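You operate a simulated robot arm through the tools that you are given. There is no shell and no other tool. Be economical: measure what you need, move in short steps, check, and stop when the job is done.

Carry out the task below with a simulated robot arm. There is one attempt and no reset: what you move stays moved.

## Task
Take the grey cloth from the shelf under hopper two and put it on the brown sheet there. Then turn the preset dial to 20 m. Then fetch the black block and set it on the teal cover. Keep to this order.

It is judged by the outcome, as a careful person would: the job done as asked, and still so three seconds after it is handed in. It fails if anything else is knocked over, pushed out of place, dropped, spilled or broken. Lids that push on must go on centred and level and be pressed home; caps that screw on are set level and turned clockwise until they are tight. Flat cloth is picked up by pressing the open fingertips on it (5 to 10 N) and closing them slowly along it; thin cloth reads only 2 to 8 mm in the jaws.

## Robot
A 7-joint arm with a fingered hand on a trunk, on a base that drives. Base frame: it is fixed to the floor where the robot stands at the start and does not move with it; the origin is under the middle of the robot, x ahead of it, y to its left, z up. Readings come in m, degrees, newtons and seconds.
With the tool pointing down near the work surface it reaches from about 0.36 to 0.84 m from the robot's upright axis, wherever it stands. Its first joint turns from -115.0 to 115.0 degrees. Places, roughly: black block [10.25, -1, 0.75]; preset dial [-0.5, 0.7, 1.1]; teal cover [10.25, -1.25, 0.75]. Payload 5 kg.
The TCP is the grasp point between the finger pads, 0.032 m short of the fingertips. In the tool frame z runs along the fingers and y along their closing line. The gripper opens to 0.16 m. The gripper's body begins 0.089 m behind the TCP. The gripper is a hand of 4 fingers: y runs from the thumb to the fingers, the wrist lies at [0, 0, -0.267] in the tool frame, and closing takes about 1.5 s.
Orientation is told as [roll, pitch, yaw] about the base's x, y, z axes, in that order, counted from this pose: with the fingers straight down and closing along the base's y, the tool's x points along the base's -x, its y along +y and its z along -z.

## Interface
- The arm moves only by the tool arm_command. Its argument "plan" is a list that holds one entry, the list of rows, each a list of 7 numbers: the finger opening in m, from 0 to 0.16, then the shift along the tool's x, y, z in units of 100 mm (1.0 is 100 mm), then the turn, a rotation vector about the tool's x, y, z in units of 45 degrees (1.0 is 45 degrees). In form: [[[gripper, tx, ty, tz, rx, ry, rz], ...]]. A call has 1 to 12 rows; each row is the pose to reach, as a shift and turn from the pose commanded when the call began, along the tool's axes at that moment. A call with a number of a shift or a turn outside -1 to 1 is refused whole. Rows are played at 5 a second. More than 0.05 m and 8.6 degrees between two rows, or a gripper value outside its range, and nothing of the call is played. Where a pose cannot be reached the arm comes as near as it can. A force on the tool above 40 N (or 10 N above the force at the start of the call, whichever is more), or a blocked arm, ends the call early, and 0.2 s more pass. Each finger travels about 0.108 m/s and halts on what it meets, pressing with about 25 N; the grip force reading is that of the motor and also rises with nothing between the fingers. The clock runs only during rows and for 0.2 s after the last one: add rows that repeat a pose to give the fingers time. The reply holds the time, the measured pose of the TCP, the force on the tool along the base axes, the opening and the grip force, in the units named above and with some noise, with the torque about the TCP (base axes, N m) and any sound that the robot's microphone picked up, and new pictures: "show" is both (left out), scene, wrist or none.
- Cameras (640 x 400 px; columns grow to the right, rows downward): "scene" is now at [-0.01, 0.2189, 1.5258]; the picture's right is [0.79, -0.62, 0.00], its down [-0.42, -0.54, -0.73] and it looks along [0.45, 0.57, -0.68] (base axes); focal length 214 px, centre (320, 200). "wrist" rides on the gripper at [0.08, -0.004, -0.114] in the tool frame; the picture's right is [0.05, 1.00, 0.00], its down [-0.82, 0.04, -0.58] and it looks along [-0.58, 0.03, 0.82] (tool axes); focal length 265 px, centre (320, 200). There is no depth. A picture from a camera that has moved, and an enlarged one, comes with that camera's place and axes in the base frame and with its lens. The place of the scene camera against the robot may be out by one fixed shift of up to 0.012 m in any direction.
- lift_body(by): slides the trunk up (or, below 0, down) by that many m; the arm and the scene camera ride with it, the base frame stays. It gives what a move gives, with no picture.
- steer(legs): drives the robot by 1 to 6 legs, each [ahead, turn to the left] in m and degrees, along the robot's own axes; the way and the turn of a leg run together, so that a leg with both is an arc; at most 1.5 m and 180 degrees a leg. The arm and the cameras ride along, it lands a little off, and it stops where it bumps. It gives what a move gives, and a new picture of the scene camera.
- preshape(shape): the hand has 4 fingers and takes this shape, open, in about a second: jaw (thumb against the fingers, like two jaws); tri (thumb and two fingers); tip (a fingertip pinch); poke (one finger out to press); point (the index stretched); flat (the hand flat); cup (the hand cupped); fist (a fist). The gripper value then closes the fingers along that shape, each until it touches; the sizes above hold for jaw. It gives what a move gives, with no picture.
- aim_head(pan, tilt): turns the head with the scene camera to pan (to the left, within 155 degrees either way) and tilt (down, from -29 to 69), counted from straight ahead of the robot. It gives what a move gives, and a new picture of the scene camera.
- zoom(camera, box): a new picture of the part [left, top, right, bottom] of that camera's present view, enlarged. It takes no simulated time.
- hand_in(): hands the job in; it is judged then, once.

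Work in short steps. Places have to be worked out from the pictures, the camera data and where the tool is seen: move nearer, look again, correct. Check each grasp and each placing, and mend what went wrong. You have 165 turns and 260 pictures in all, those below and enlarged ones among them. Open the gripper and draw the arm clear of the work before you hand the job in, unless the task says otherwise; then end with one line.

The tools are called after ">>>" as name(argument=value, ...) on one line, values as JSON. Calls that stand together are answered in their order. arm_command: Moves the arm, as the interface text tells. Its arguments: {"type":"object","properties":{"plan":{"type":"array"},"show":{"type":"string","enum":["both","scene","wrist","none"]}},"required":["plan"]} The other tools are called the same way: lift_body (by) slides the trunk up or down; preshape (shape) gives the hand a shape; steer (legs) drives the base; aim_head (pan, tilt) turns the head that bears the scene camera; zoom (camera, box) takes an enlarged picture of a part of a camera's view; hand_in () hands the job in.

At the start:

```text
time_s: 0.0
position: [0.1061, 0.5353, 1.3091]
ee_rot: [0.1, 0.1, 0.0]
contact_force: [-0.2, 0.3, -0.2]
wrist_torque: [0.01, 0.0, 0.02]
opening: 0.1599
grip_force: 0.1
shape: jaw
trunk travel left (down, up): [-0.64, 0.35]
robot x, y, heading: [-0.0015, 0.0011, -0.2]
head pan, tilt: [52.0, 43.1]
```

scene: 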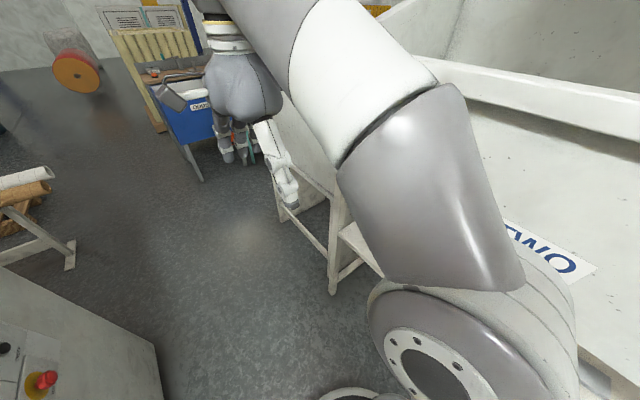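
wrist: 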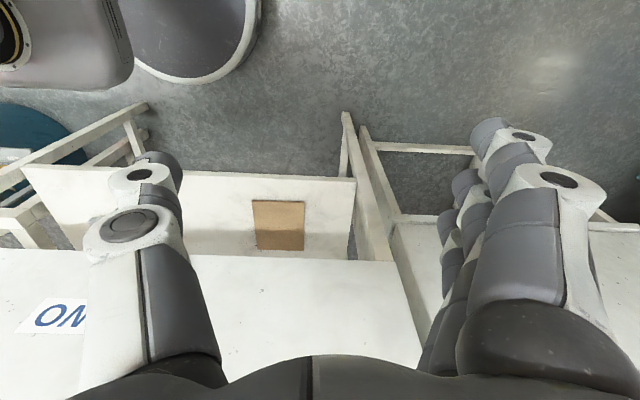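

The scene shows hopper TWO to the front and a shelf with a brown sheet below it. I look around with the head first.

>>> aim_head(pan=0, tilt=35)

>>> aim_head(pan=120, tilt=30)

```text
time_s: 1.2
position: [0.1057, 0.5344, 1.3086]
ee_rot: [0.2, -0.1, 0.1]
contact_force: [0.2, 0.0, -0.5]
wrist_torque: [0.0, -0.04, -0.01]
opening: 0.1599
grip_force: 0.1
shape: jaw
trunk travel left (down, up): [-0.64, 0.35]
robot x, y, heading: [-0.0017, 0.0003, -0.1]
head pan, tilt: [0.0, 35.0]
camera scene: at [0.0271, 0.1537, 1.5379], right [0.0, -1.0, 0.0], down [-0.57, 0.0, -0.82], along [0.82, 0.0, -0.57], focal length 214 px, centre (320, 200)
```

scene: 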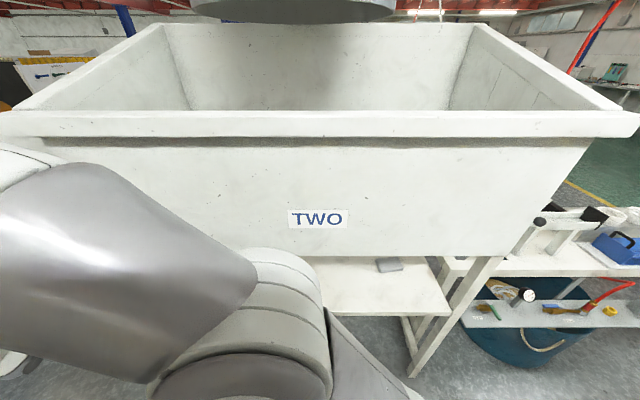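

```text
time_s: 3.2
position: [0.1051, 0.5339, 1.3092]
ee_rot: [0.1, 0.0, 0.1]
contact_force: [0.8, -0.3, 0.5]
wrist_torque: [0.01, -0.01, -0.03]
opening: 0.1599
grip_force: 0.1
shape: jaw
trunk travel left (down, up): [-0.64, 0.35]
robot x, y, heading: [-0.0038, -0.0012, -0.2]
head pan, tilt: [120.0, 30.0]
camera scene: at [-0.1062, 0.232, 1.5457], right [0.87, 0.5, 0.0], down [0.25, -0.43, -0.87], along [-0.43, 0.75, -0.5], focal length 214 px, centre (320, 200)
```

scene: 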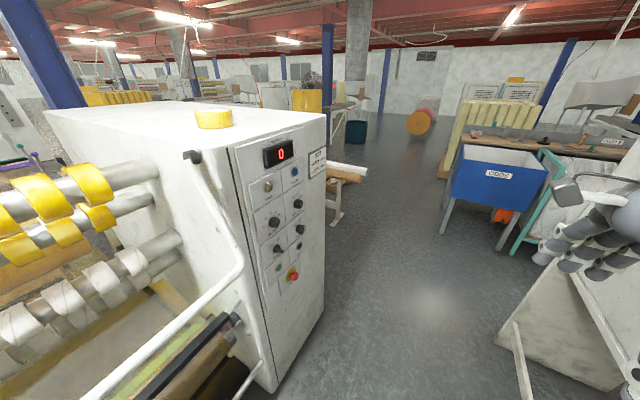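

The panel with the dial is to the back left. A grey item shows on the shelf, near its right-hand end. I look at it from closer up with zoom and a steeper tilt.

>>> aim_head(pan=-10, tilt=55)

>>> zoom(camera="wrist", box=[0, 100, 400, 350])

```text
time_s: 5.3
position: [0.1061, 0.5352, 1.3094]
ee_rot: [0.0, 0.0, -0.1]
contact_force: [0.5, 0.2, -0.8]
wrist_torque: [0.0, -0.03, 0.02]
opening: 0.16
grip_force: 0.1
shape: jaw
trunk travel left (down, up): [-0.64, 0.35]
robot x, y, heading: [-0.0008, 0.0, -0.2]
head pan, tilt: [-10.0, 55.0]
camera scene: at [0.01, 0.1412, 1.5097], right [-0.17, -0.98, 0.0], down [-0.81, 0.14, -0.57], along [0.56, -0.1, -0.82], focal length 214 px, centre (320, 200)
```

scene: 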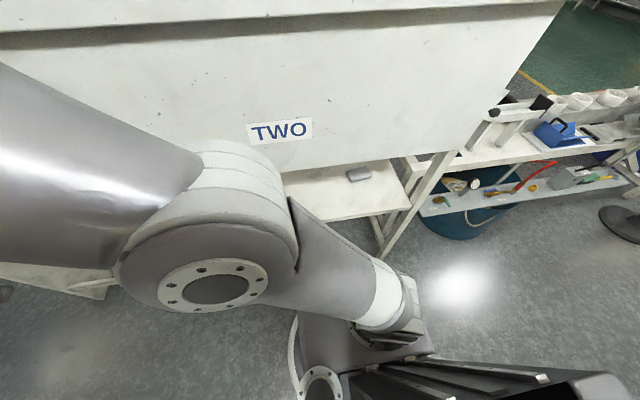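

```text
1.60 times, centred on (200, 225) of wrist
camera zoom: at [0.0249, 0.5307, 1.4234], right [-0.05, 1.0, 0.0], down [0.82, 0.04, 0.58], along [0.58, 0.03, -0.82], focal length 425 px, centre (512, 160)
```

zoom: 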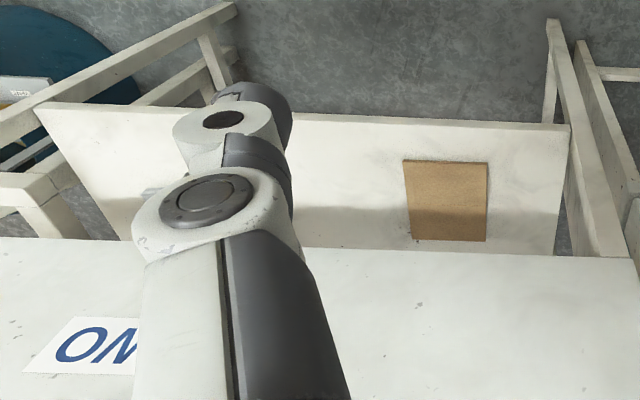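

Triangulating puts the shelf top at z≈0.71, its front edge at x≈0.45, the sheet around (0.66, 0.42) and the cloth around (0.675, -0.17), all under the hopper. The hopper's bottom is at about z≈0.98, so I'll need a tilted hand. I check the space behind before backing up.

>>> aim_head(pan=-150, tilt=45)

>>> aim_head(pan=155, tilt=45)

```text
time_s: 7.5
position: [0.1058, 0.5353, 1.3088]
ee_rot: [0.1, 0.1, 0.1]
contact_force: [-0.2, -0.3, -0.2]
wrist_torque: [-0.01, -0.02, 0.04]
opening: 0.1597
grip_force: 0.1
shape: jaw
trunk travel left (down, up): [-0.64, 0.35]
robot x, y, heading: [-0.0039, 0.0032, 0.1]
head pan, tilt: [-150.0, 45.0]
camera scene: at [-0.1314, 0.113, 1.5231], right [-0.5, 0.87, 0.0], down [0.61, 0.35, -0.71], along [-0.61, -0.35, -0.71], focal length 214 px, centre (320, 200)
```

scene: 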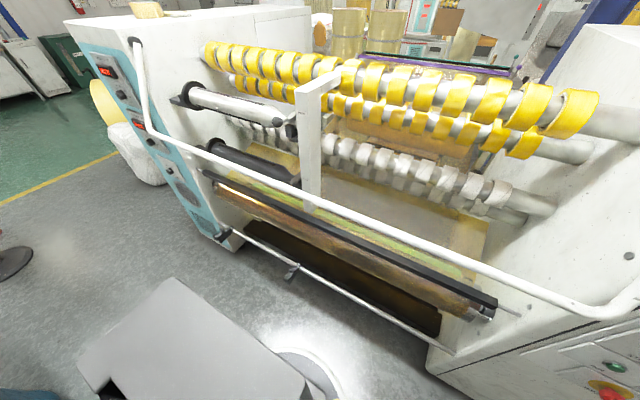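

```text
time_s: 11.7
position: [0.1057, 0.5353, 1.3093]
ee_rot: [0.1, 0.0, -0.1]
contact_force: [-0.8, 0.3, -0.2]
wrist_torque: [0.01, -0.01, 0.01]
opening: 0.1596
grip_force: 0.0
shape: jaw
trunk travel left (down, up): [-0.64, 0.35]
robot x, y, heading: [0.0, 0.0044, 0.1]
head pan, tilt: [154.7, 45.0]
camera scene: at [-0.1345, 0.1884, 1.5231], right [0.43, 0.9, 0.0], down [0.64, -0.3, -0.71], along [-0.64, 0.3, -0.71], focal length 214 px, centre (320, 200)
```

scene: 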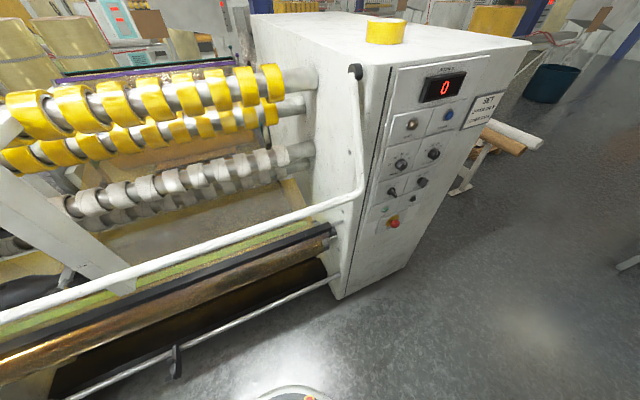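

There is room of roughly 0.6 m behind to the machine's rail, so I back off 0.15 m to gain clearance from the hopper. Then I'll lower the trunk in steps.

>>> steer(legs=[[-0.15, 0]])

>>> aim_head(pan=20, tilt=50)

```text
time_s: 13.1
position: [-0.0486, 0.5365, 1.3099]
ee_rot: [0.1, 0.0, 0.2]
contact_force: [-0.2, -0.4, -0.2]
wrist_torque: [0.01, -0.03, 0.01]
opening: 0.1598
grip_force: 0.1
shape: jaw
trunk travel left (down, up): [-0.64, 0.35]
robot x, y, heading: [-0.1532, 0.0026, 0.0]
head pan, tilt: [154.7, 45.0]
camera scene: at [-0.2884, 0.1882, 1.523], right [0.43, 0.9, 0.0], down [0.64, -0.3, -0.71], along [-0.64, 0.3, -0.71], focal length 214 px, centre (320, 200)
```

scene: 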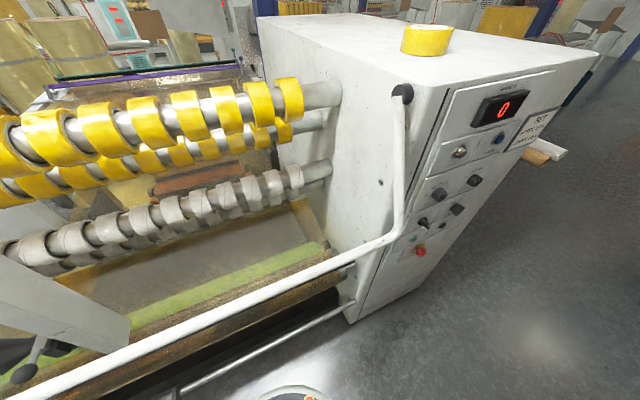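

```text
time_s: 15.2
position: [-0.0489, 0.5355, 1.3102]
ee_rot: [0.2, 0.0, 0.1]
contact_force: [-0.6, -0.2, -0.3]
wrist_torque: [-0.03, -0.02, 0.0]
opening: 0.16
grip_force: 0.1
shape: jaw
trunk travel left (down, up): [-0.64, 0.35]
robot x, y, heading: [-0.15, -0.0003, 0.1]
head pan, tilt: [20.0, 50.0]
camera scene: at [-0.1416, 0.18, 1.5162], right [0.34, -0.94, 0.0], down [-0.72, -0.26, -0.64], along [0.6, 0.22, -0.77], focal length 214 px, centre (320, 200)
```

scene: 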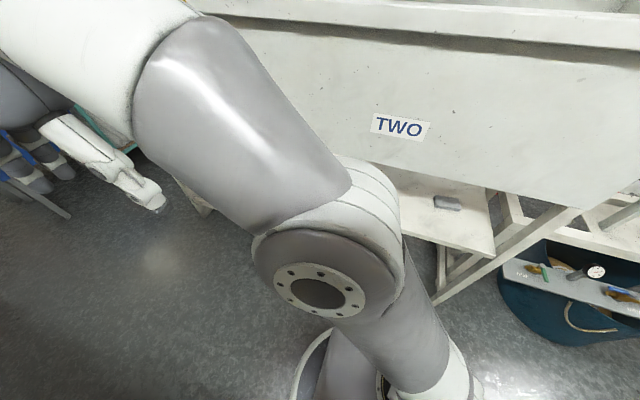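

The elbow clears the hopper. I lower the trunk by 0.45 m with the hand still out to the side.

>>> lift_body(by=-0.45)

>>> aim_head(pan=15, tilt=30)

```text
refused: -0.45 is not a number from -0.4 to 0.4
```

```text
time_s: 16.1
position: [-0.0484, 0.5354, 1.3092]
ee_rot: [0.1, 0.0, 0.1]
contact_force: [-0.3, -0.2, 0.4]
wrist_torque: [-0.02, -0.01, 0.02]
opening: 0.1598
grip_force: 0.0
shape: jaw
trunk travel left (down, up): [-0.64, 0.35]
robot x, y, heading: [-0.1539, 0.0008, -0.0]
head pan, tilt: [15.0, 30.0]
camera scene: at [-0.1266, 0.1771, 1.5456], right [0.26, -0.97, 0.0], down [-0.48, -0.13, -0.87], along [0.84, 0.22, -0.5], focal length 214 px, centre (320, 200)
```

scene: 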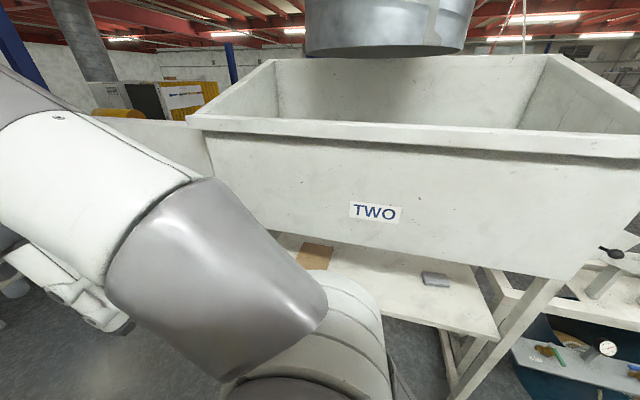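

One slide is limited to 0.4 m, so I lower by 0.4 m.

>>> lift_body(by=-0.4)

>>> aim_head(pan=0, tilt=25)

```text
time_s: 19.9
position: [-0.0474, 0.5359, 0.9082]
ee_rot: [0.1, -0.1, 0.1]
contact_force: [0.1, 1.0, -0.1]
wrist_torque: [0.01, 0.02, 0.02]
opening: 0.16
grip_force: 0.1
shape: jaw
trunk travel left (down, up): [-0.24, 0.75]
robot x, y, heading: [-0.1519, 0.0009, -0.1]
head pan, tilt: [15.0, 30.0]
```

```text
time_s: 20.7
position: [-0.0477, 0.5359, 0.9094]
ee_rot: [0.1, 0.0, 0.0]
contact_force: [0.6, -0.6, -0.5]
wrist_torque: [0.0, -0.01, -0.03]
opening: 0.1599
grip_force: 0.1
shape: jaw
trunk travel left (down, up): [-0.24, 0.75]
robot x, y, heading: [-0.1511, 0.0029, 0.1]
head pan, tilt: [0.0, 25.0]
camera scene: at [-0.1218, 0.1536, 1.1537], right [0.0, -1.0, 0.0], down [-0.42, 0.0, -0.91], along [0.91, 0.0, -0.42], focal length 214 px, centre (320, 200)
```

scene: 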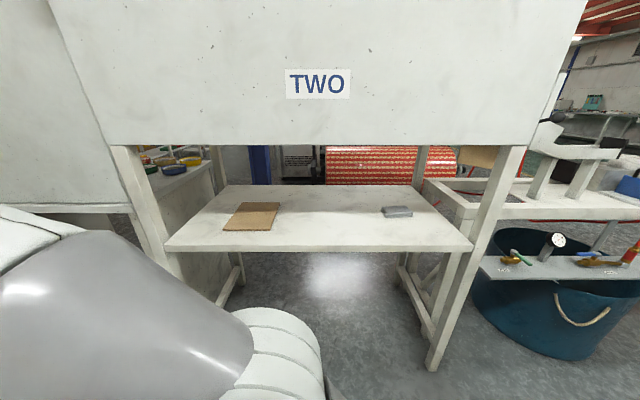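

The shelf is in clear view, and the clearance works out to about 0.33 m (hopper bottom edge near x=0.44, z=1.05). I zoom in on the cloth and the sheet.

>>> zoom(camera="scene", box=[340, 180, 460, 255])

>>> zoom(camera="scene", box=[160, 170, 320, 270])

```text
5.33 times, centred on (400, 218) of scene
camera zoom: at [-0.1218, 0.1536, 1.1537], right [0.0, -1.0, 0.0], down [-0.42, 0.0, -0.91], along [0.91, 0.0, -0.42], focal length 1144 px, centre (-107, 107)
```

zoom: 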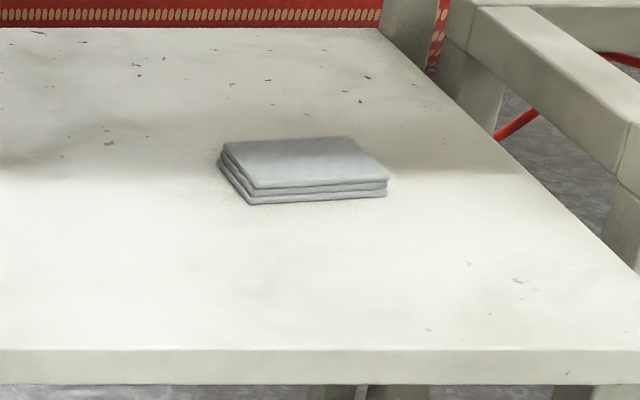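

```text
4.00 times, centred on (240, 220) of scene
camera zoom: at [-0.1218, 0.1536, 1.1537], right [0.0, -1.0, 0.0], down [-0.42, 0.0, -0.91], along [0.91, 0.0, -0.42], focal length 858 px, centre (640, 120)
```

zoom: 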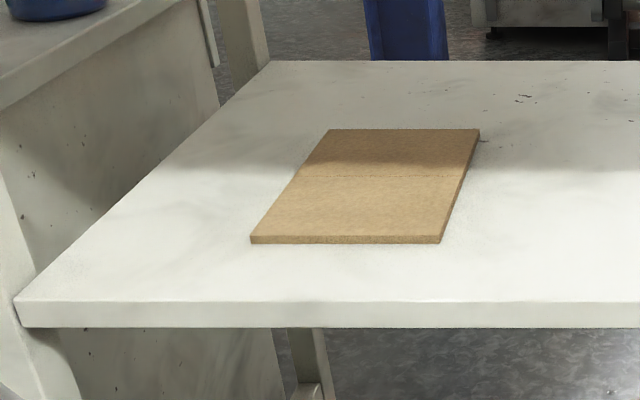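

The cloth is a folded stack, roughly 0.08 x 0.115 x 0.02 m, at about (0.685, -0.17), so I can straddle it along y. My plan is to turn the hand 90° and tilt it outward at the robot's left. Then I'll turn the robot parallel to the shelf so that driving carries the hand along it.

>>> arm_command(plan=[[[0.16, 0, 0.08, 0, 0, 0, 0.18], [0.16, 0, 0.16, 0, 0, 0, 0.36], [0.16, 0, 0.24, 0, 0, 0, 0.54], [0.16, 0, 0.32, 0, 0, 0, 0.72], [0.16, 0, 0.4, 0, 0, 0, 0.9], [0.16, 0, 0.5, 0, 0, 0, 1.0]]], show="none")

>>> arm_command(plan=[[[0.16, 0, 0, 0, 0, 0, 0.18], [0.16, 0, 0, 0, 0, 0, 0.36], [0.16, 0, 0, 0, 0, 0, 0.54], [0.16, 0, 0, 0, 0, 0, 0.72], [0.16, 0, 0, 0, 0, 0, 0.9], [0.16, 0, 0, 0, 0, 0, 1.0]]], show="scene")

```text
time_s: 22.1
position: [-0.0484, 0.5605, 0.8978]
ee_rot: [0.3, 0.3, -43.4]
contact_force: [-0.3, -0.6, 0.3]
wrist_torque: [0.03, -0.01, -0.02]
opening: 0.1599
grip_force: 0.1
shape: jaw
out of reach, approached as far as the arm can: row 2, 3, 4, 5, 6
trunk travel left (down, up): [-0.24, 0.75]
robot x, y, heading: [-0.1534, -0.0026, 0.2]
head pan, tilt: [0.0, 25.0]
```

```text
time_s: 23.5
position: [-0.0495, 0.559, 0.897]
ee_rot: [0.1, 0.1, -90.1]
contact_force: [0.0, 0.6, 0.3]
wrist_torque: [0.0, 0.02, 0.03]
opening: 0.16
grip_force: 0.1
shape: jaw
trunk travel left (down, up): [-0.24, 0.75]
robot x, y, heading: [-0.1524, 0.0013, 0.0]
head pan, tilt: [0.0, 25.0]
camera scene: at [-0.1218, 0.1536, 1.1537], right [0.0, -1.0, 0.0], down [-0.42, 0.0, -0.91], along [0.91, 0.0, -0.42], focal length 214 px, centre (320, 200)
```

scene: 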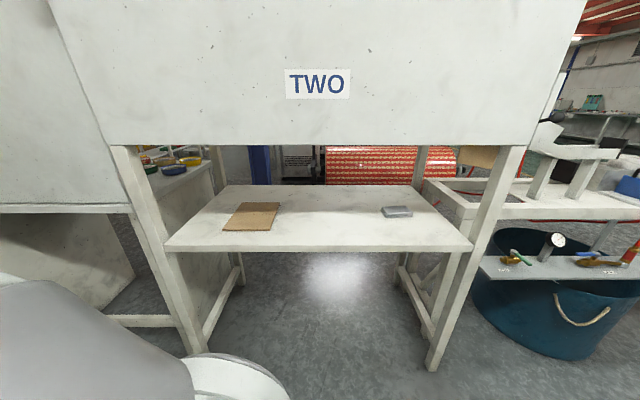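

Yaw is done and the reach limit comes from the wrist being high. I now tilt the hand outward by 45°, going a bit further out and down.

>>> arm_command(plan=[[[0.16, 0.1, 0, 0.15, 0, 0.18, 0], [0.16, 0.2, 0, 0.3, 0, 0.36, 0], [0.16, 0.35, 0, 0.45, 0, 0.54, 0], [0.16, 0.5, 0, 0.6, 0, 0.72, 0], [0.16, 0.65, 0, 0.75, 0, 0.9, 0], [0.16, 0.8, 0, 0.9, 0, 1.0, 0]]], show="none")

```text
time_s: 24.9
position: [-0.0494, 0.6435, 0.8079]
ee_rot: [-0.2, 45.2, -90.1]
contact_force: [-0.2, -0.1, 1.2]
wrist_torque: [-0.03, -0.01, 0.02]
opening: 0.16
grip_force: 0.1
shape: jaw
trunk travel left (down, up): [-0.24, 0.75]
robot x, y, heading: [-0.1516, -0.0017, -0.0]
head pan, tilt: [0.0, 25.0]
```

I finish the tilt to 60°, then turn the robot right by 90°. The fingertips stay about 7 cm above shelf level and below the hopper's bottom.

>>> arm_command(plan=[[[0.16, 0, 0, 0, 0, 0.17, 0], [0.16, 0, 0, 0, 0, 0.33, 0]]], show="wrist")

>>> steer(legs=[[0, -45]])

```text
time_s: 25.5
position: [-0.0488, 0.6405, 0.8082]
ee_rot: [0.0, 59.9, -90.0]
contact_force: [-0.4, 0.9, 0.7]
wrist_torque: [-0.01, -0.01, -0.02]
opening: 0.1598
grip_force: 0.1
shape: jaw
trunk travel left (down, up): [-0.24, 0.75]
robot x, y, heading: [-0.151, -0.0012, -0.2]
head pan, tilt: [0.0, 25.0]
camera wrist: at [-0.0524, 0.5824, 0.9345], right [1.0, 0.03, 0.04], down [0.04, -0.91, -0.42], along [0.03, 0.42, -0.91], focal length 265 px, centre (320, 200)
```

wrist: 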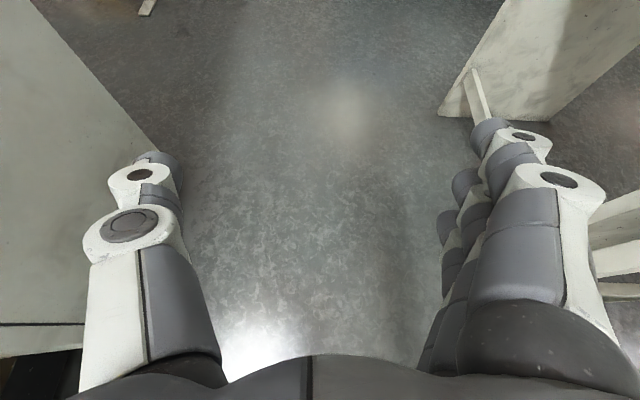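

```text
time_s: 27.9
position: [0.3772, 0.3747, 0.8075]
ee_rot: [-0.1, 59.9, -135.4]
contact_force: [-0.3, -0.1, 0.8]
wrist_torque: [-0.03, 0.01, -0.04]
opening: 0.1597
grip_force: 0.0
shape: jaw
trunk travel left (down, up): [-0.24, 0.75]
robot x, y, heading: [-0.1552, 0.0007, -45.3]
head pan, tilt: [0.0, 25.0]
camera scene: at [-0.0196, 0.0839, 1.1537], right [-0.71, -0.7, 0.0], down [-0.3, 0.3, -0.91], along [0.64, -0.65, -0.42], focal length 214 px, centre (320, 200)
```

scene: 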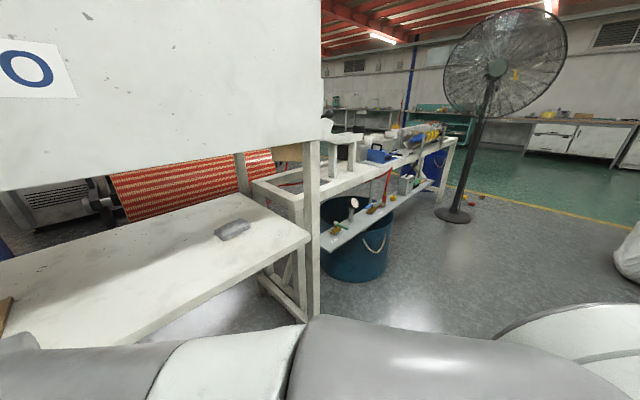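

The turn went clear and nothing was touched. I turn another 45° and aim the head at the shelf.

>>> steer(legs=[[0, -45]])

>>> aim_head(pan=85, tilt=25)

```text
time_s: 30.4
position: [0.4868, -0.1129, 0.8073]
ee_rot: [-0.1, 59.8, 179.3]
contact_force: [-0.3, -0.5, 0.1]
wrist_torque: [0.03, 0.02, 0.05]
opening: 0.1601
grip_force: 0.1
shape: jaw
trunk travel left (down, up): [-0.24, 0.75]
robot x, y, heading: [-0.1553, 0.0008, -90.6]
head pan, tilt: [0.0, 25.0]
camera scene: at [0.0026, -0.0371, 1.1537], right [-1.0, 0.01, 0.0], down [0.0, 0.42, -0.91], along [-0.01, -0.91, -0.42], focal length 214 px, centre (320, 200)
```

scene: 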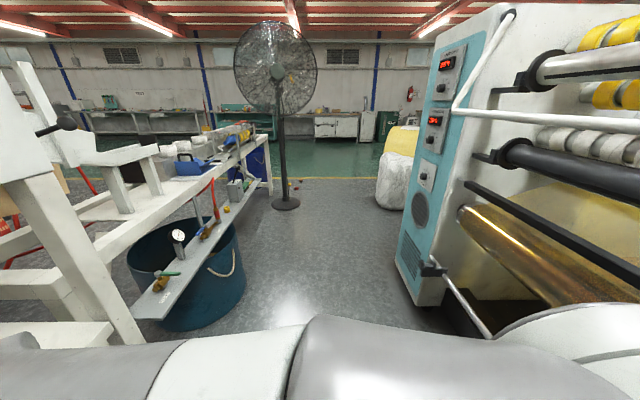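

```text
time_s: 32.0
position: [0.4876, -0.1118, 0.8081]
ee_rot: [-0.1, 59.9, 179.3]
contact_force: [-0.7, 0.4, -1.0]
wrist_torque: [0.02, -0.01, -0.02]
opening: 0.1596
grip_force: 0.1
shape: jaw
trunk travel left (down, up): [-0.24, 0.75]
robot x, y, heading: [-0.1542, 0.004, -90.4]
head pan, tilt: [85.0, 25.0]
camera scene: at [0.0952, 0.046, 1.1537], right [-0.1, -1.0, 0.0], down [-0.42, 0.04, -0.91], along [0.9, -0.09, -0.42], focal length 214 px, centre (320, 200)
```

scene: 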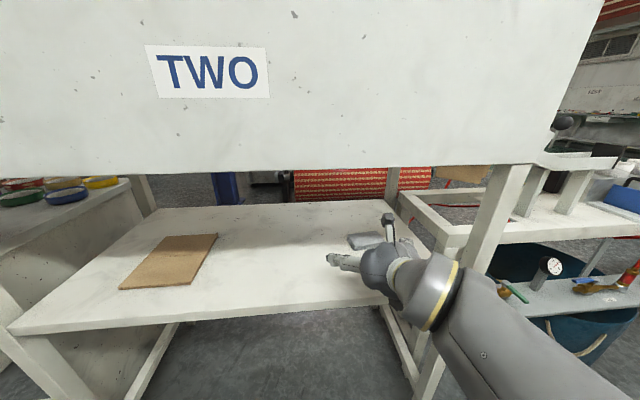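

The hand hovers just short of the cloth. I move forward 0.11 m and right 0.06 m at the same height.

>>> arm_command(plan=[[[0.16, 0.14, 0.15, 0.24, 0, 0, 0], [0.16, 0.28, 0.3, 0.48, 0, 0, 0], [0.16, 0.41, 0.45, 0.71, 0, 0, 0], [0.16, 0.55, 0.6, 0.95, 0, 0, 0]]])

```text
time_s: 33.0
position: [0.5944, -0.1719, 0.8079]
ee_rot: [0.0, 59.9, 179.4]
contact_force: [-0.3, 0.7, 0.4]
wrist_torque: [0.01, 0.03, -0.04]
opening: 0.1599
grip_force: 0.0
shape: jaw
trunk travel left (down, up): [-0.24, 0.75]
robot x, y, heading: [-0.1517, 0.0007, -90.7]
head pan, tilt: [85.0, 25.0]
camera scene: at [0.0951, 0.0462, 1.1537], right [-0.1, -1.0, 0.0], down [-0.42, 0.04, -0.91], along [0.9, -0.09, -0.42], focal length 214 px, centre (320, 200)
camera wrist: at [0.536, -0.167, 0.9355], right [0.02, -1.0, 0.04], down [-0.91, -0.03, -0.42], along [0.42, -0.03, -0.91], focal length 265 px, centre (320, 200)
```

scene: 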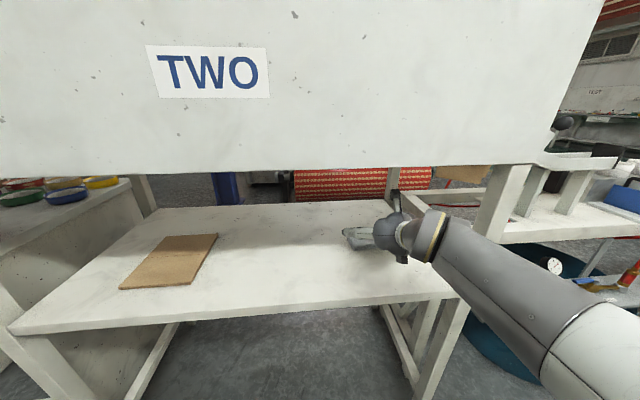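
wrist: 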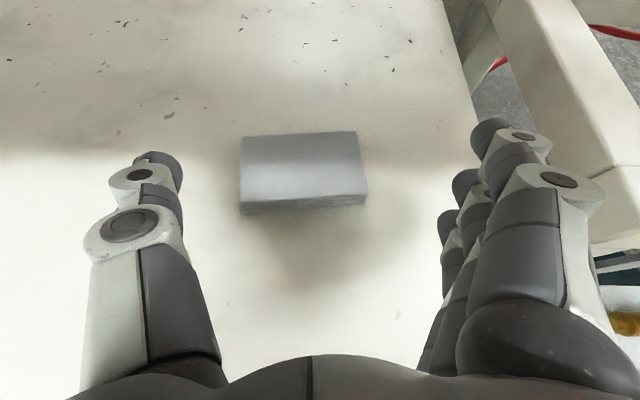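

From the wrist view the cloth centre is about (0.66, -0.160), turned about 6°. I align, advance over it and come down to about 0.765, watching for contact.

>>> arm_command(plan=[[[0.16, 0, -0.03, 0.19, 0.03, 0, -0.017], [0.16, -0.01, -0.06, 0.38, 0.06, 0, -0.034], [0.16, -0.02, -0.1, 0.57, 0.09, 0, -0.05], [0.16, -0.04, -0.12, 0.78, 0.115, 0, -0.067]]])

```text
time_s: 34.0
position: [0.6607, -0.1621, 0.7655]
ee_rot: [0.1, 60.0, -174.5]
contact_force: [0.3, 0.1, 1.1]
wrist_torque: [-0.17, -0.02, -0.05]
opening: 0.16
grip_force: 0.0
shape: jaw
trunk travel left (down, up): [-0.24, 0.75]
robot x, y, heading: [-0.1549, 0.0005, -90.8]
head pan, tilt: [85.0, 25.0]
camera scene: at [0.095, 0.0461, 1.1538], right [-0.1, -1.0, 0.0], down [-0.42, 0.04, -0.91], along [0.9, -0.09, -0.42], focal length 214 px, centre (320, 200)
camera wrist: at [0.6016, -0.1629, 0.8928], right [0.12, -0.99, 0.05], down [-0.9, -0.13, -0.42], along [0.42, 0.01, -0.91], focal length 265 px, centre (320, 200)
```

scene: 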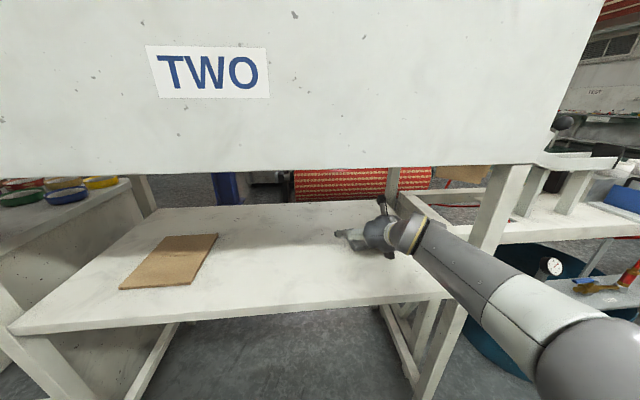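
wrist: 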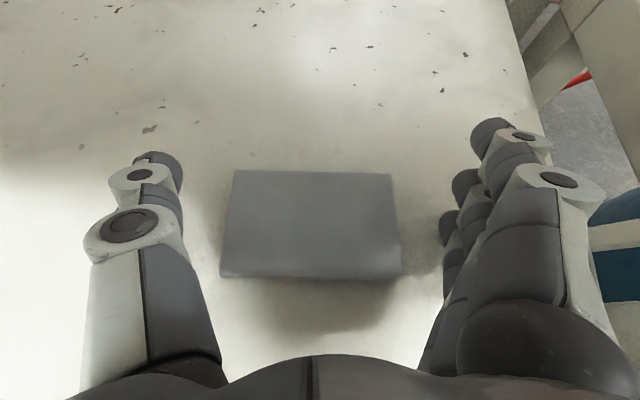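

A slight torque suggests the lowest finger is near the shelf. I go straight down by 8 mm to check for contact.

>>> arm_command(plan=[[[0.16, -0.035, 0, 0.02, 0, 0, 0], [0.16, -0.07, 0, 0.04, 0, 0, 0], [0.16, -0.07, 0, 0.04, 0, 0, 0]]], show="none")

>>> zoom(camera="scene", box=[320, 180, 440, 255])

```text
time_s: 34.8
position: [0.659, -0.1606, 0.7646]
ee_rot: [0.8, 60.5, -173.7]
contact_force: [-0.7, 6.6, 31.2]
wrist_torque: [-2.8, -0.45, 0.06]
opening: 0.1596
grip_force: 0.0
shape: jaw
trunk travel left (down, up): [-0.24, 0.75]
robot x, y, heading: [-0.151, -0.0017, -90.7]
head pan, tilt: [85.0, 25.0]
```

```text
5.33 times, centred on (380, 218) of scene
camera zoom: at [0.0925, 0.0475, 1.1547], right [-0.1, -1.0, 0.0], down [-0.42, 0.04, -0.91], along [0.9, -0.09, -0.42], focal length 1144 px, centre (0, 107)
```

zoom: 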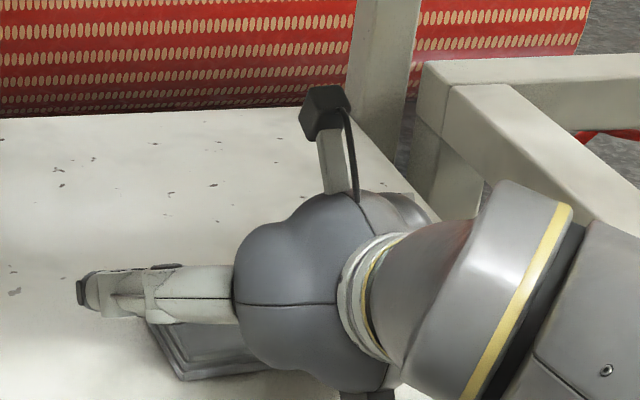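

The finger side touched the shelf with 31 N, while the thumb is still above the cloth, because the fingers are spread along the tilted axis. I back off 5 cm straight up and try the fingertip pinch shape.

>>> arm_command(plan=[[[0.16, 0.14, 0, -0.08, 0, 0, 0], [0.16, 0.28, 0, -0.16, 0, 0, 0], [0.16, 0.43, 0, -0.25, 0, 0, 0]]], show="none")

>>> preshape(shape="tip")

>>> zoom(camera="wrist", box=[0, 0, 640, 400])

>>> zoom(camera="scene", box=[320, 180, 440, 255])

```text
time_s: 35.6
position: [0.6641, -0.1631, 0.8063]
ee_rot: [-0.3, 59.8, -174.8]
contact_force: [0.5, -0.4, -0.2]
wrist_torque: [-0.01, 0.0, 0.03]
opening: 0.1597
grip_force: 0.1
shape: jaw
trunk travel left (down, up): [-0.24, 0.75]
robot x, y, heading: [-0.152, -0.0022, -90.6]
head pan, tilt: [85.0, 25.0]
```

```text
time_s: 36.5
position: [0.6643, -0.1628, 0.8065]
ee_rot: [0.0, 59.9, -174.6]
contact_force: [0.5, 0.7, 0.6]
wrist_torque: [0.02, 0.01, -0.01]
opening: 0.1597
grip_force: 0.1
shape: tip
trunk travel left (down, up): [-0.24, 0.75]
robot x, y, heading: [-0.1577, -0.0048, -90.7]
head pan, tilt: [85.0, 25.0]
```

```text
1.00 times, centred on (320, 200) of wrist (not enlarged: the box is as wide or as high as the picture)
camera zoom: at [0.6049, -0.1649, 0.9332], right [0.12, -0.99, 0.04], down [-0.9, -0.13, -0.42], along [0.42, 0.01, -0.91], focal length 265 px, centre (320, 200)
```

zoom: 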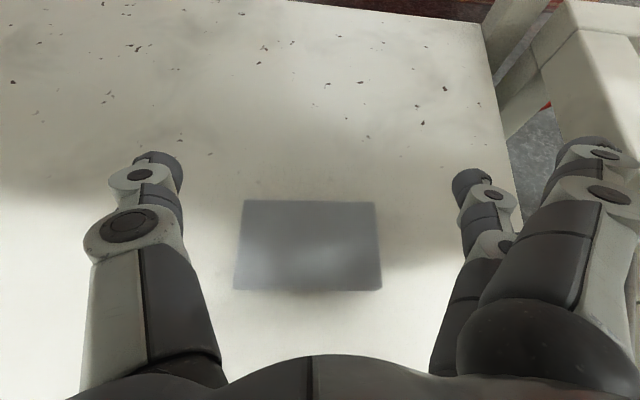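

```text
5.33 times, centred on (380, 218) of scene
camera zoom: at [0.0953, 0.0461, 1.1537], right [-0.1, -1.0, 0.0], down [-0.42, 0.04, -0.91], along [0.9, -0.09, -0.42], focal length 1144 px, centre (0, 107)
```

zoom: 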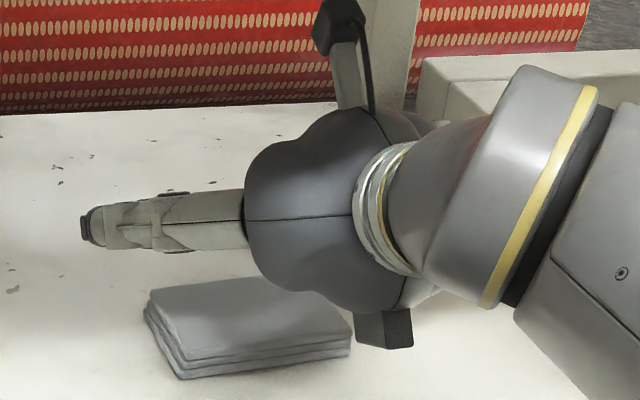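

In pinch shape the outer fingers still stick out low, so I return to jaw. I'll roll the hand about 9°, thumb side down, so the thumb and the lowest finger reach the shelf together.

>>> preshape(shape="jaw")

>>> arm_command(plan=[[[0.16, -0.08, 0, 0.05, -0.05, 0, -0.087], [0.16, -0.16, 0, 0.1, -0.1, 0, -0.173], [0.16, -0.26, 0, 0.15, -0.1, 0, -0.173], [0.16, -0.35, 0, 0.2, -0.1, 0, -0.173]]], show="wrist")

>>> zoom(camera="scene", box=[320, 180, 440, 255])

```text
time_s: 37.4
position: [0.664, -0.1639, 0.8062]
ee_rot: [0.0, 59.9, -174.7]
contact_force: [0.5, -0.8, 0.1]
wrist_torque: [0.0, -0.02, 0.0]
opening: 0.16
grip_force: 0.0
shape: jaw
trunk travel left (down, up): [-0.24, 0.75]
robot x, y, heading: [-0.1531, -0.0002, -90.7]
head pan, tilt: [85.0, 25.0]
```

```text
time_s: 38.4
position: [0.6624, -0.1632, 0.765]
ee_rot: [17.5, 58.8, -159.5]
contact_force: [-0.3, -0.1, 0.4]
wrist_torque: [-0.01, 0.0, -0.01]
opening: 0.1601
grip_force: 0.0
shape: jaw
trunk travel left (down, up): [-0.24, 0.75]
robot x, y, heading: [-0.149, 0.0029, -90.7]
head pan, tilt: [85.0, 25.0]
camera wrist: at [0.6012, -0.1451, 0.8905], right [0.12, -0.97, 0.2], down [-0.89, -0.19, -0.41], along [0.43, -0.13, -0.89], focal length 265 px, centre (320, 200)
```

wrist: 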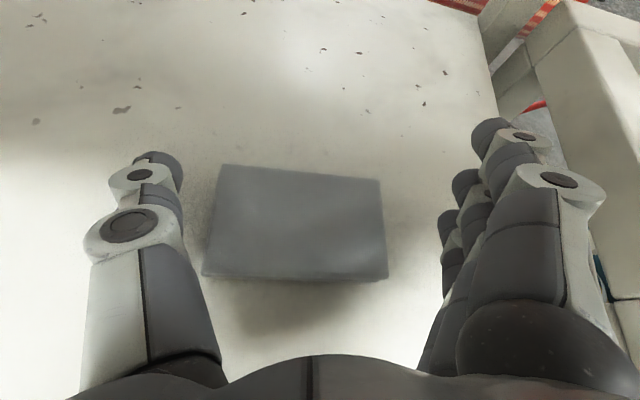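

```text
5.33 times, centred on (380, 218) of scene
camera zoom: at [0.0953, 0.0461, 1.1537], right [-0.1, -1.0, 0.0], down [-0.42, 0.04, -0.91], along [0.9, -0.09, -0.42], focal length 1144 px, centre (0, 107)
```

zoom: 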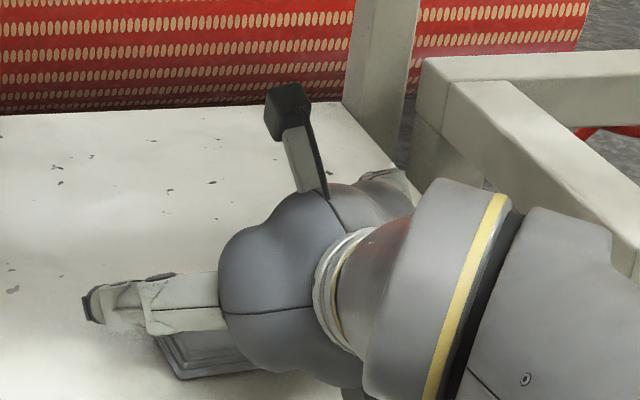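

No contact at 0.765 now, and the cloth is centred. I lower 12 mm in small steps.

>>> arm_command(plan=[[[0.16, -0.034, -0.006, 0.02, 0, 0, 0], [0.16, -0.068, -0.012, 0.04, 0, 0, 0], [0.16, -0.103, -0.019, 0.059, 0, 0, 0], [0.16, -0.103, -0.019, 0.059, 0, 0, 0]]], show="none")

```text
time_s: 39.4
position: [0.6618, -0.1616, 0.7567]
ee_rot: [17.6, 58.9, -159.5]
contact_force: [2.9, 0.8, 10.3]
wrist_torque: [1.14, -0.25, -0.27]
opening: 0.1599
grip_force: 0.1
shape: jaw
trunk travel left (down, up): [-0.24, 0.75]
robot x, y, heading: [-0.1539, -0.0004, -90.4]
head pan, tilt: [85.0, 25.0]
```

The thumb tip now rests on the shelf, and the lowest finger should be a few millimetres above it, below the cloth's top. I ease up 1.5 mm and close slowly.

>>> arm_command(plan=[[[0.15, 0.013, 0, -0.007, 0, 0, 0], [0.14, 0.013, 0, -0.007, 0, 0, 0], [0.13, 0.013, 0, -0.007, 0, 0, 0], [0.12, 0.013, 0, -0.007, 0, 0, 0], [0.11, 0.013, 0, -0.007, 0, 0, 0], [0.1, 0.013, 0, -0.007, 0, 0, 0], [0.09, 0.013, 0, -0.007, 0, 0, 0], [0.09, 0.013, 0, -0.007, 0, 0, 0]]], show="wrist")

>>> zoom(camera="scene", box=[320, 180, 440, 255])

```text
time_s: 41.2
position: [0.6602, -0.1621, 0.7557]
ee_rot: [17.5, 58.8, -159.6]
contact_force: [-1.2, 1.3, 5.1]
wrist_torque: [-0.34, -0.08, -0.01]
opening: 0.0723
grip_force: 3.6
shape: jaw
trunk travel left (down, up): [-0.24, 0.75]
robot x, y, heading: [-0.1528, -0.0006, -90.6]
head pan, tilt: [85.0, 25.0]
camera wrist: at [0.6006, -0.1439, 0.8804], right [0.12, -0.97, 0.2], down [-0.89, -0.19, -0.41], along [0.43, -0.13, -0.89], focal length 265 px, centre (320, 200)
```

wrist: 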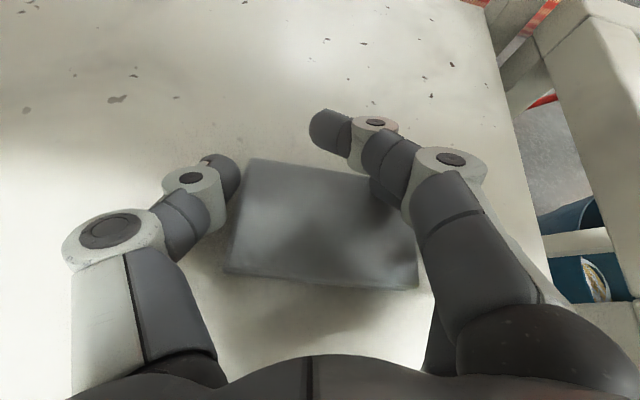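

```text
5.33 times, centred on (380, 218) of scene
camera zoom: at [0.0948, 0.0462, 1.1538], right [-0.1, -1.0, 0.0], down [-0.42, 0.04, -0.91], along [0.9, -0.09, -0.42], focal length 1144 px, centre (0, 107)
```

zoom: 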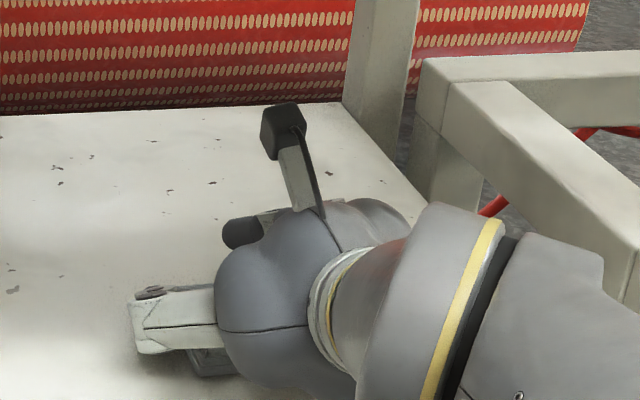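

The thumb is against the cloth's left edge and the lower fingers seem to be at its right. I squeeze more firmly before a test lift.

>>> arm_command(plan=[[[0.07, 0.013, 0, -0.007, 0, 0, 0], [0.05, 0.013, 0, -0.007, 0, 0, 0], [0.03, 0.013, 0, -0.007, 0, 0, 0], [0.01, 0.013, 0, -0.007, 0, 0, 0], [0.0, 0.013, 0, -0.007, 0, 0, 0], [0.0, 0.013, 0, -0.007, 0, 0, 0]]], show="wrist")

```text
time_s: 42.6
position: [0.6616, -0.1619, 0.7585]
ee_rot: [17.4, 58.9, -159.5]
contact_force: [1.1, 1.7, 2.9]
wrist_torque: [-0.19, -0.16, 0.11]
opening: 0.0616
grip_force: 25.3
shape: jaw
trunk travel left (down, up): [-0.24, 0.75]
robot x, y, heading: [-0.1512, 0.0038, -90.5]
head pan, tilt: [85.0, 25.0]
camera wrist: at [0.6011, -0.1436, 0.8827], right [0.12, -0.97, 0.2], down [-0.89, -0.19, -0.41], along [0.43, -0.13, -0.89], focal length 265 px, centre (320, 200)
```

wrist: 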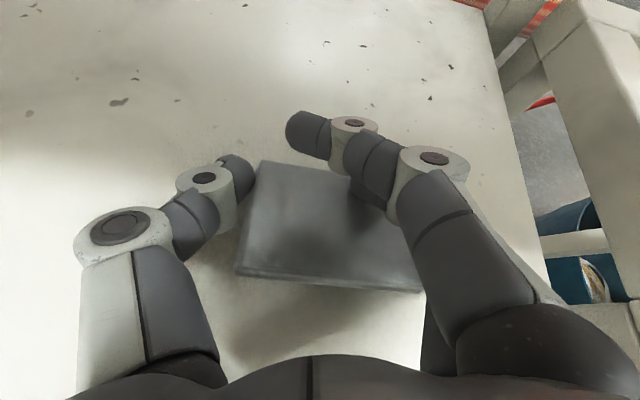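

Grip is 25 N, held at 62 mm. Test lift of 3 cm.

>>> arm_command(plan=[[[0.0, 0.08, 0.015, -0.05, 0, 0, 0], [0.0, 0.17, 0.03, -0.1, 0, 0, 0], [0.0, 0.26, 0.045, -0.15, 0, 0, 0], [0.0, 0.26, 0.045, -0.15, 0, 0, 0]]])

>>> zoom(camera="scene", box=[320, 180, 440, 255])

```text
time_s: 43.6
position: [0.662, -0.1607, 0.7877]
ee_rot: [17.4, 58.6, -159.5]
contact_force: [-0.7, -0.2, -0.5]
wrist_torque: [0.0, 0.01, 0.02]
opening: 0.0602
grip_force: 25.4
shape: jaw
trunk travel left (down, up): [-0.24, 0.75]
robot x, y, heading: [-0.1537, 0.0003, -90.8]
head pan, tilt: [85.0, 25.0]
camera scene: at [0.0954, 0.046, 1.1536], right [-0.1, -1.0, 0.0], down [-0.42, 0.04, -0.91], along [0.9, -0.09, -0.42], focal length 214 px, centre (320, 200)
camera wrist: at [0.6014, -0.1429, 0.9132], right [0.12, -0.97, 0.2], down [-0.89, -0.19, -0.4], along [0.43, -0.13, -0.89], focal length 265 px, centre (320, 200)
```

scene: 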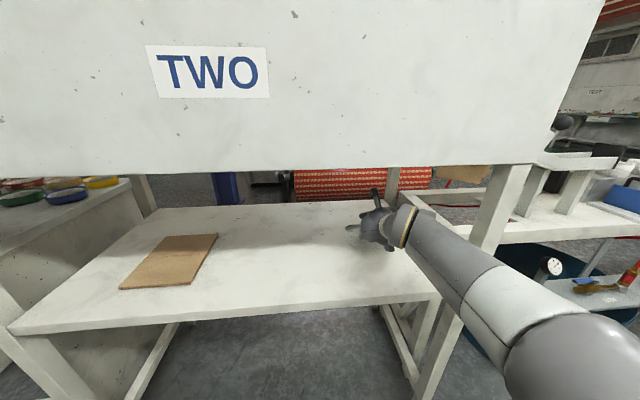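
wrist: 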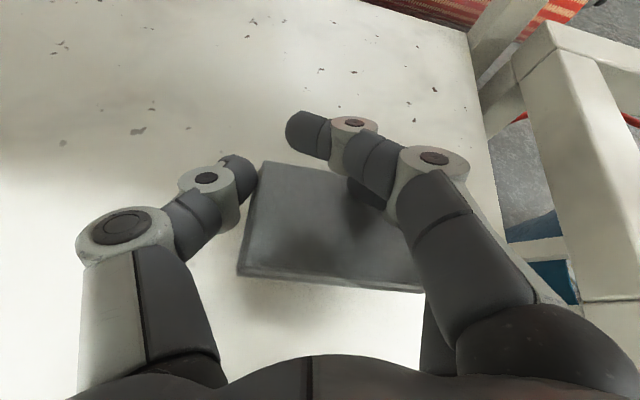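

```text
5.33 times, centred on (380, 218) of scene
camera zoom: at [0.0954, 0.046, 1.1536], right [-0.1, -1.0, 0.0], down [-0.42, 0.04, -0.91], along [0.9, -0.09, -0.42], focal length 1144 px, centre (0, 107)
```

zoom: 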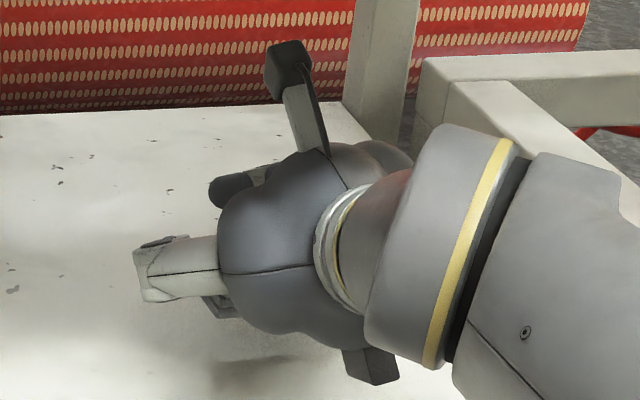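

The cloth came up with the hand. I lift another 3 cm, then drive backwards (towards +Y) to carry it to the sheet, in two stages.

>>> arm_command(plan=[[[0.0, 0.08, 0.015, -0.05, 0, 0, 0], [0.0, 0.17, 0.03, -0.1, 0, 0, 0], [0.0, 0.26, 0.045, -0.15, 0, 0, 0]]], show="none")

>>> steer(legs=[[-0.3, 0]])

```text
time_s: 44.4
position: [0.6621, -0.1613, 0.8184]
ee_rot: [17.5, 58.7, -159.5]
contact_force: [0.1, -0.3, -0.5]
wrist_torque: [0.04, 0.0, 0.03]
opening: 0.0599
grip_force: 25.0
shape: jaw
trunk travel left (down, up): [-0.24, 0.75]
robot x, y, heading: [-0.153, 0.0001, -90.6]
head pan, tilt: [85.0, 25.0]
```

```text
time_s: 46.4
position: [0.6649, 0.1398, 0.8183]
ee_rot: [17.5, 58.9, -159.2]
contact_force: [-0.2, -0.2, 0.2]
wrist_torque: [0.03, 0.01, 0.0]
opening: 0.0603
grip_force: 25.1
shape: jaw
trunk travel left (down, up): [-0.24, 0.75]
robot x, y, heading: [-0.154, 0.2968, -90.4]
head pan, tilt: [85.0, 25.0]
camera scene: at [0.0975, 0.3434, 1.1536], right [-0.09, -1.0, 0.0], down [-0.42, 0.04, -0.91], along [0.9, -0.08, -0.42], focal length 214 px, centre (320, 200)
```

scene: 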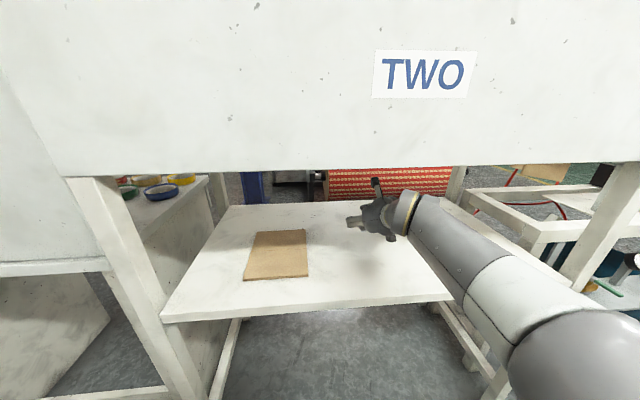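

The clear way left remains. The sheet centre computes to about (0.64, 0.42), so I drive back another 0.28 m.

>>> steer(legs=[[-0.28, 0]])

>>> zoom(camera="wrist", box=[0, 0, 640, 400])

```text
time_s: 48.4
position: [0.666, 0.4175, 0.8179]
ee_rot: [17.5, 58.8, -159.4]
contact_force: [0.4, -0.6, -0.1]
wrist_torque: [0.03, -0.01, -0.03]
opening: 0.0604
grip_force: 25.0
shape: jaw
trunk travel left (down, up): [-0.24, 0.75]
robot x, y, heading: [-0.147, 0.577, -90.2]
head pan, tilt: [85.0, 25.0]
camera scene: at [0.0993, 0.6228, 1.1536], right [-0.09, -1.0, 0.0], down [-0.42, 0.04, -0.91], along [0.9, -0.09, -0.42], focal length 214 px, centre (320, 200)
```

scene: 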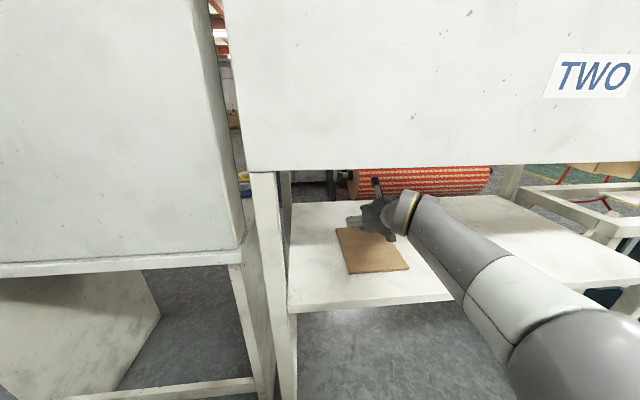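

```text
1.00 times, centred on (320, 200) of wrist (not enlarged: the box is as wide or as high as the picture)
camera zoom: at [0.6057, 0.4355, 0.9428], right [0.12, -0.97, 0.2], down [-0.89, -0.19, -0.4], along [0.43, -0.13, -0.89], focal length 265 px, centre (320, 200)
```

zoom: 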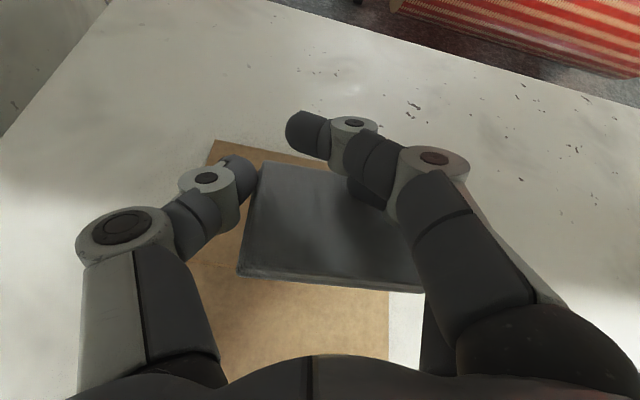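

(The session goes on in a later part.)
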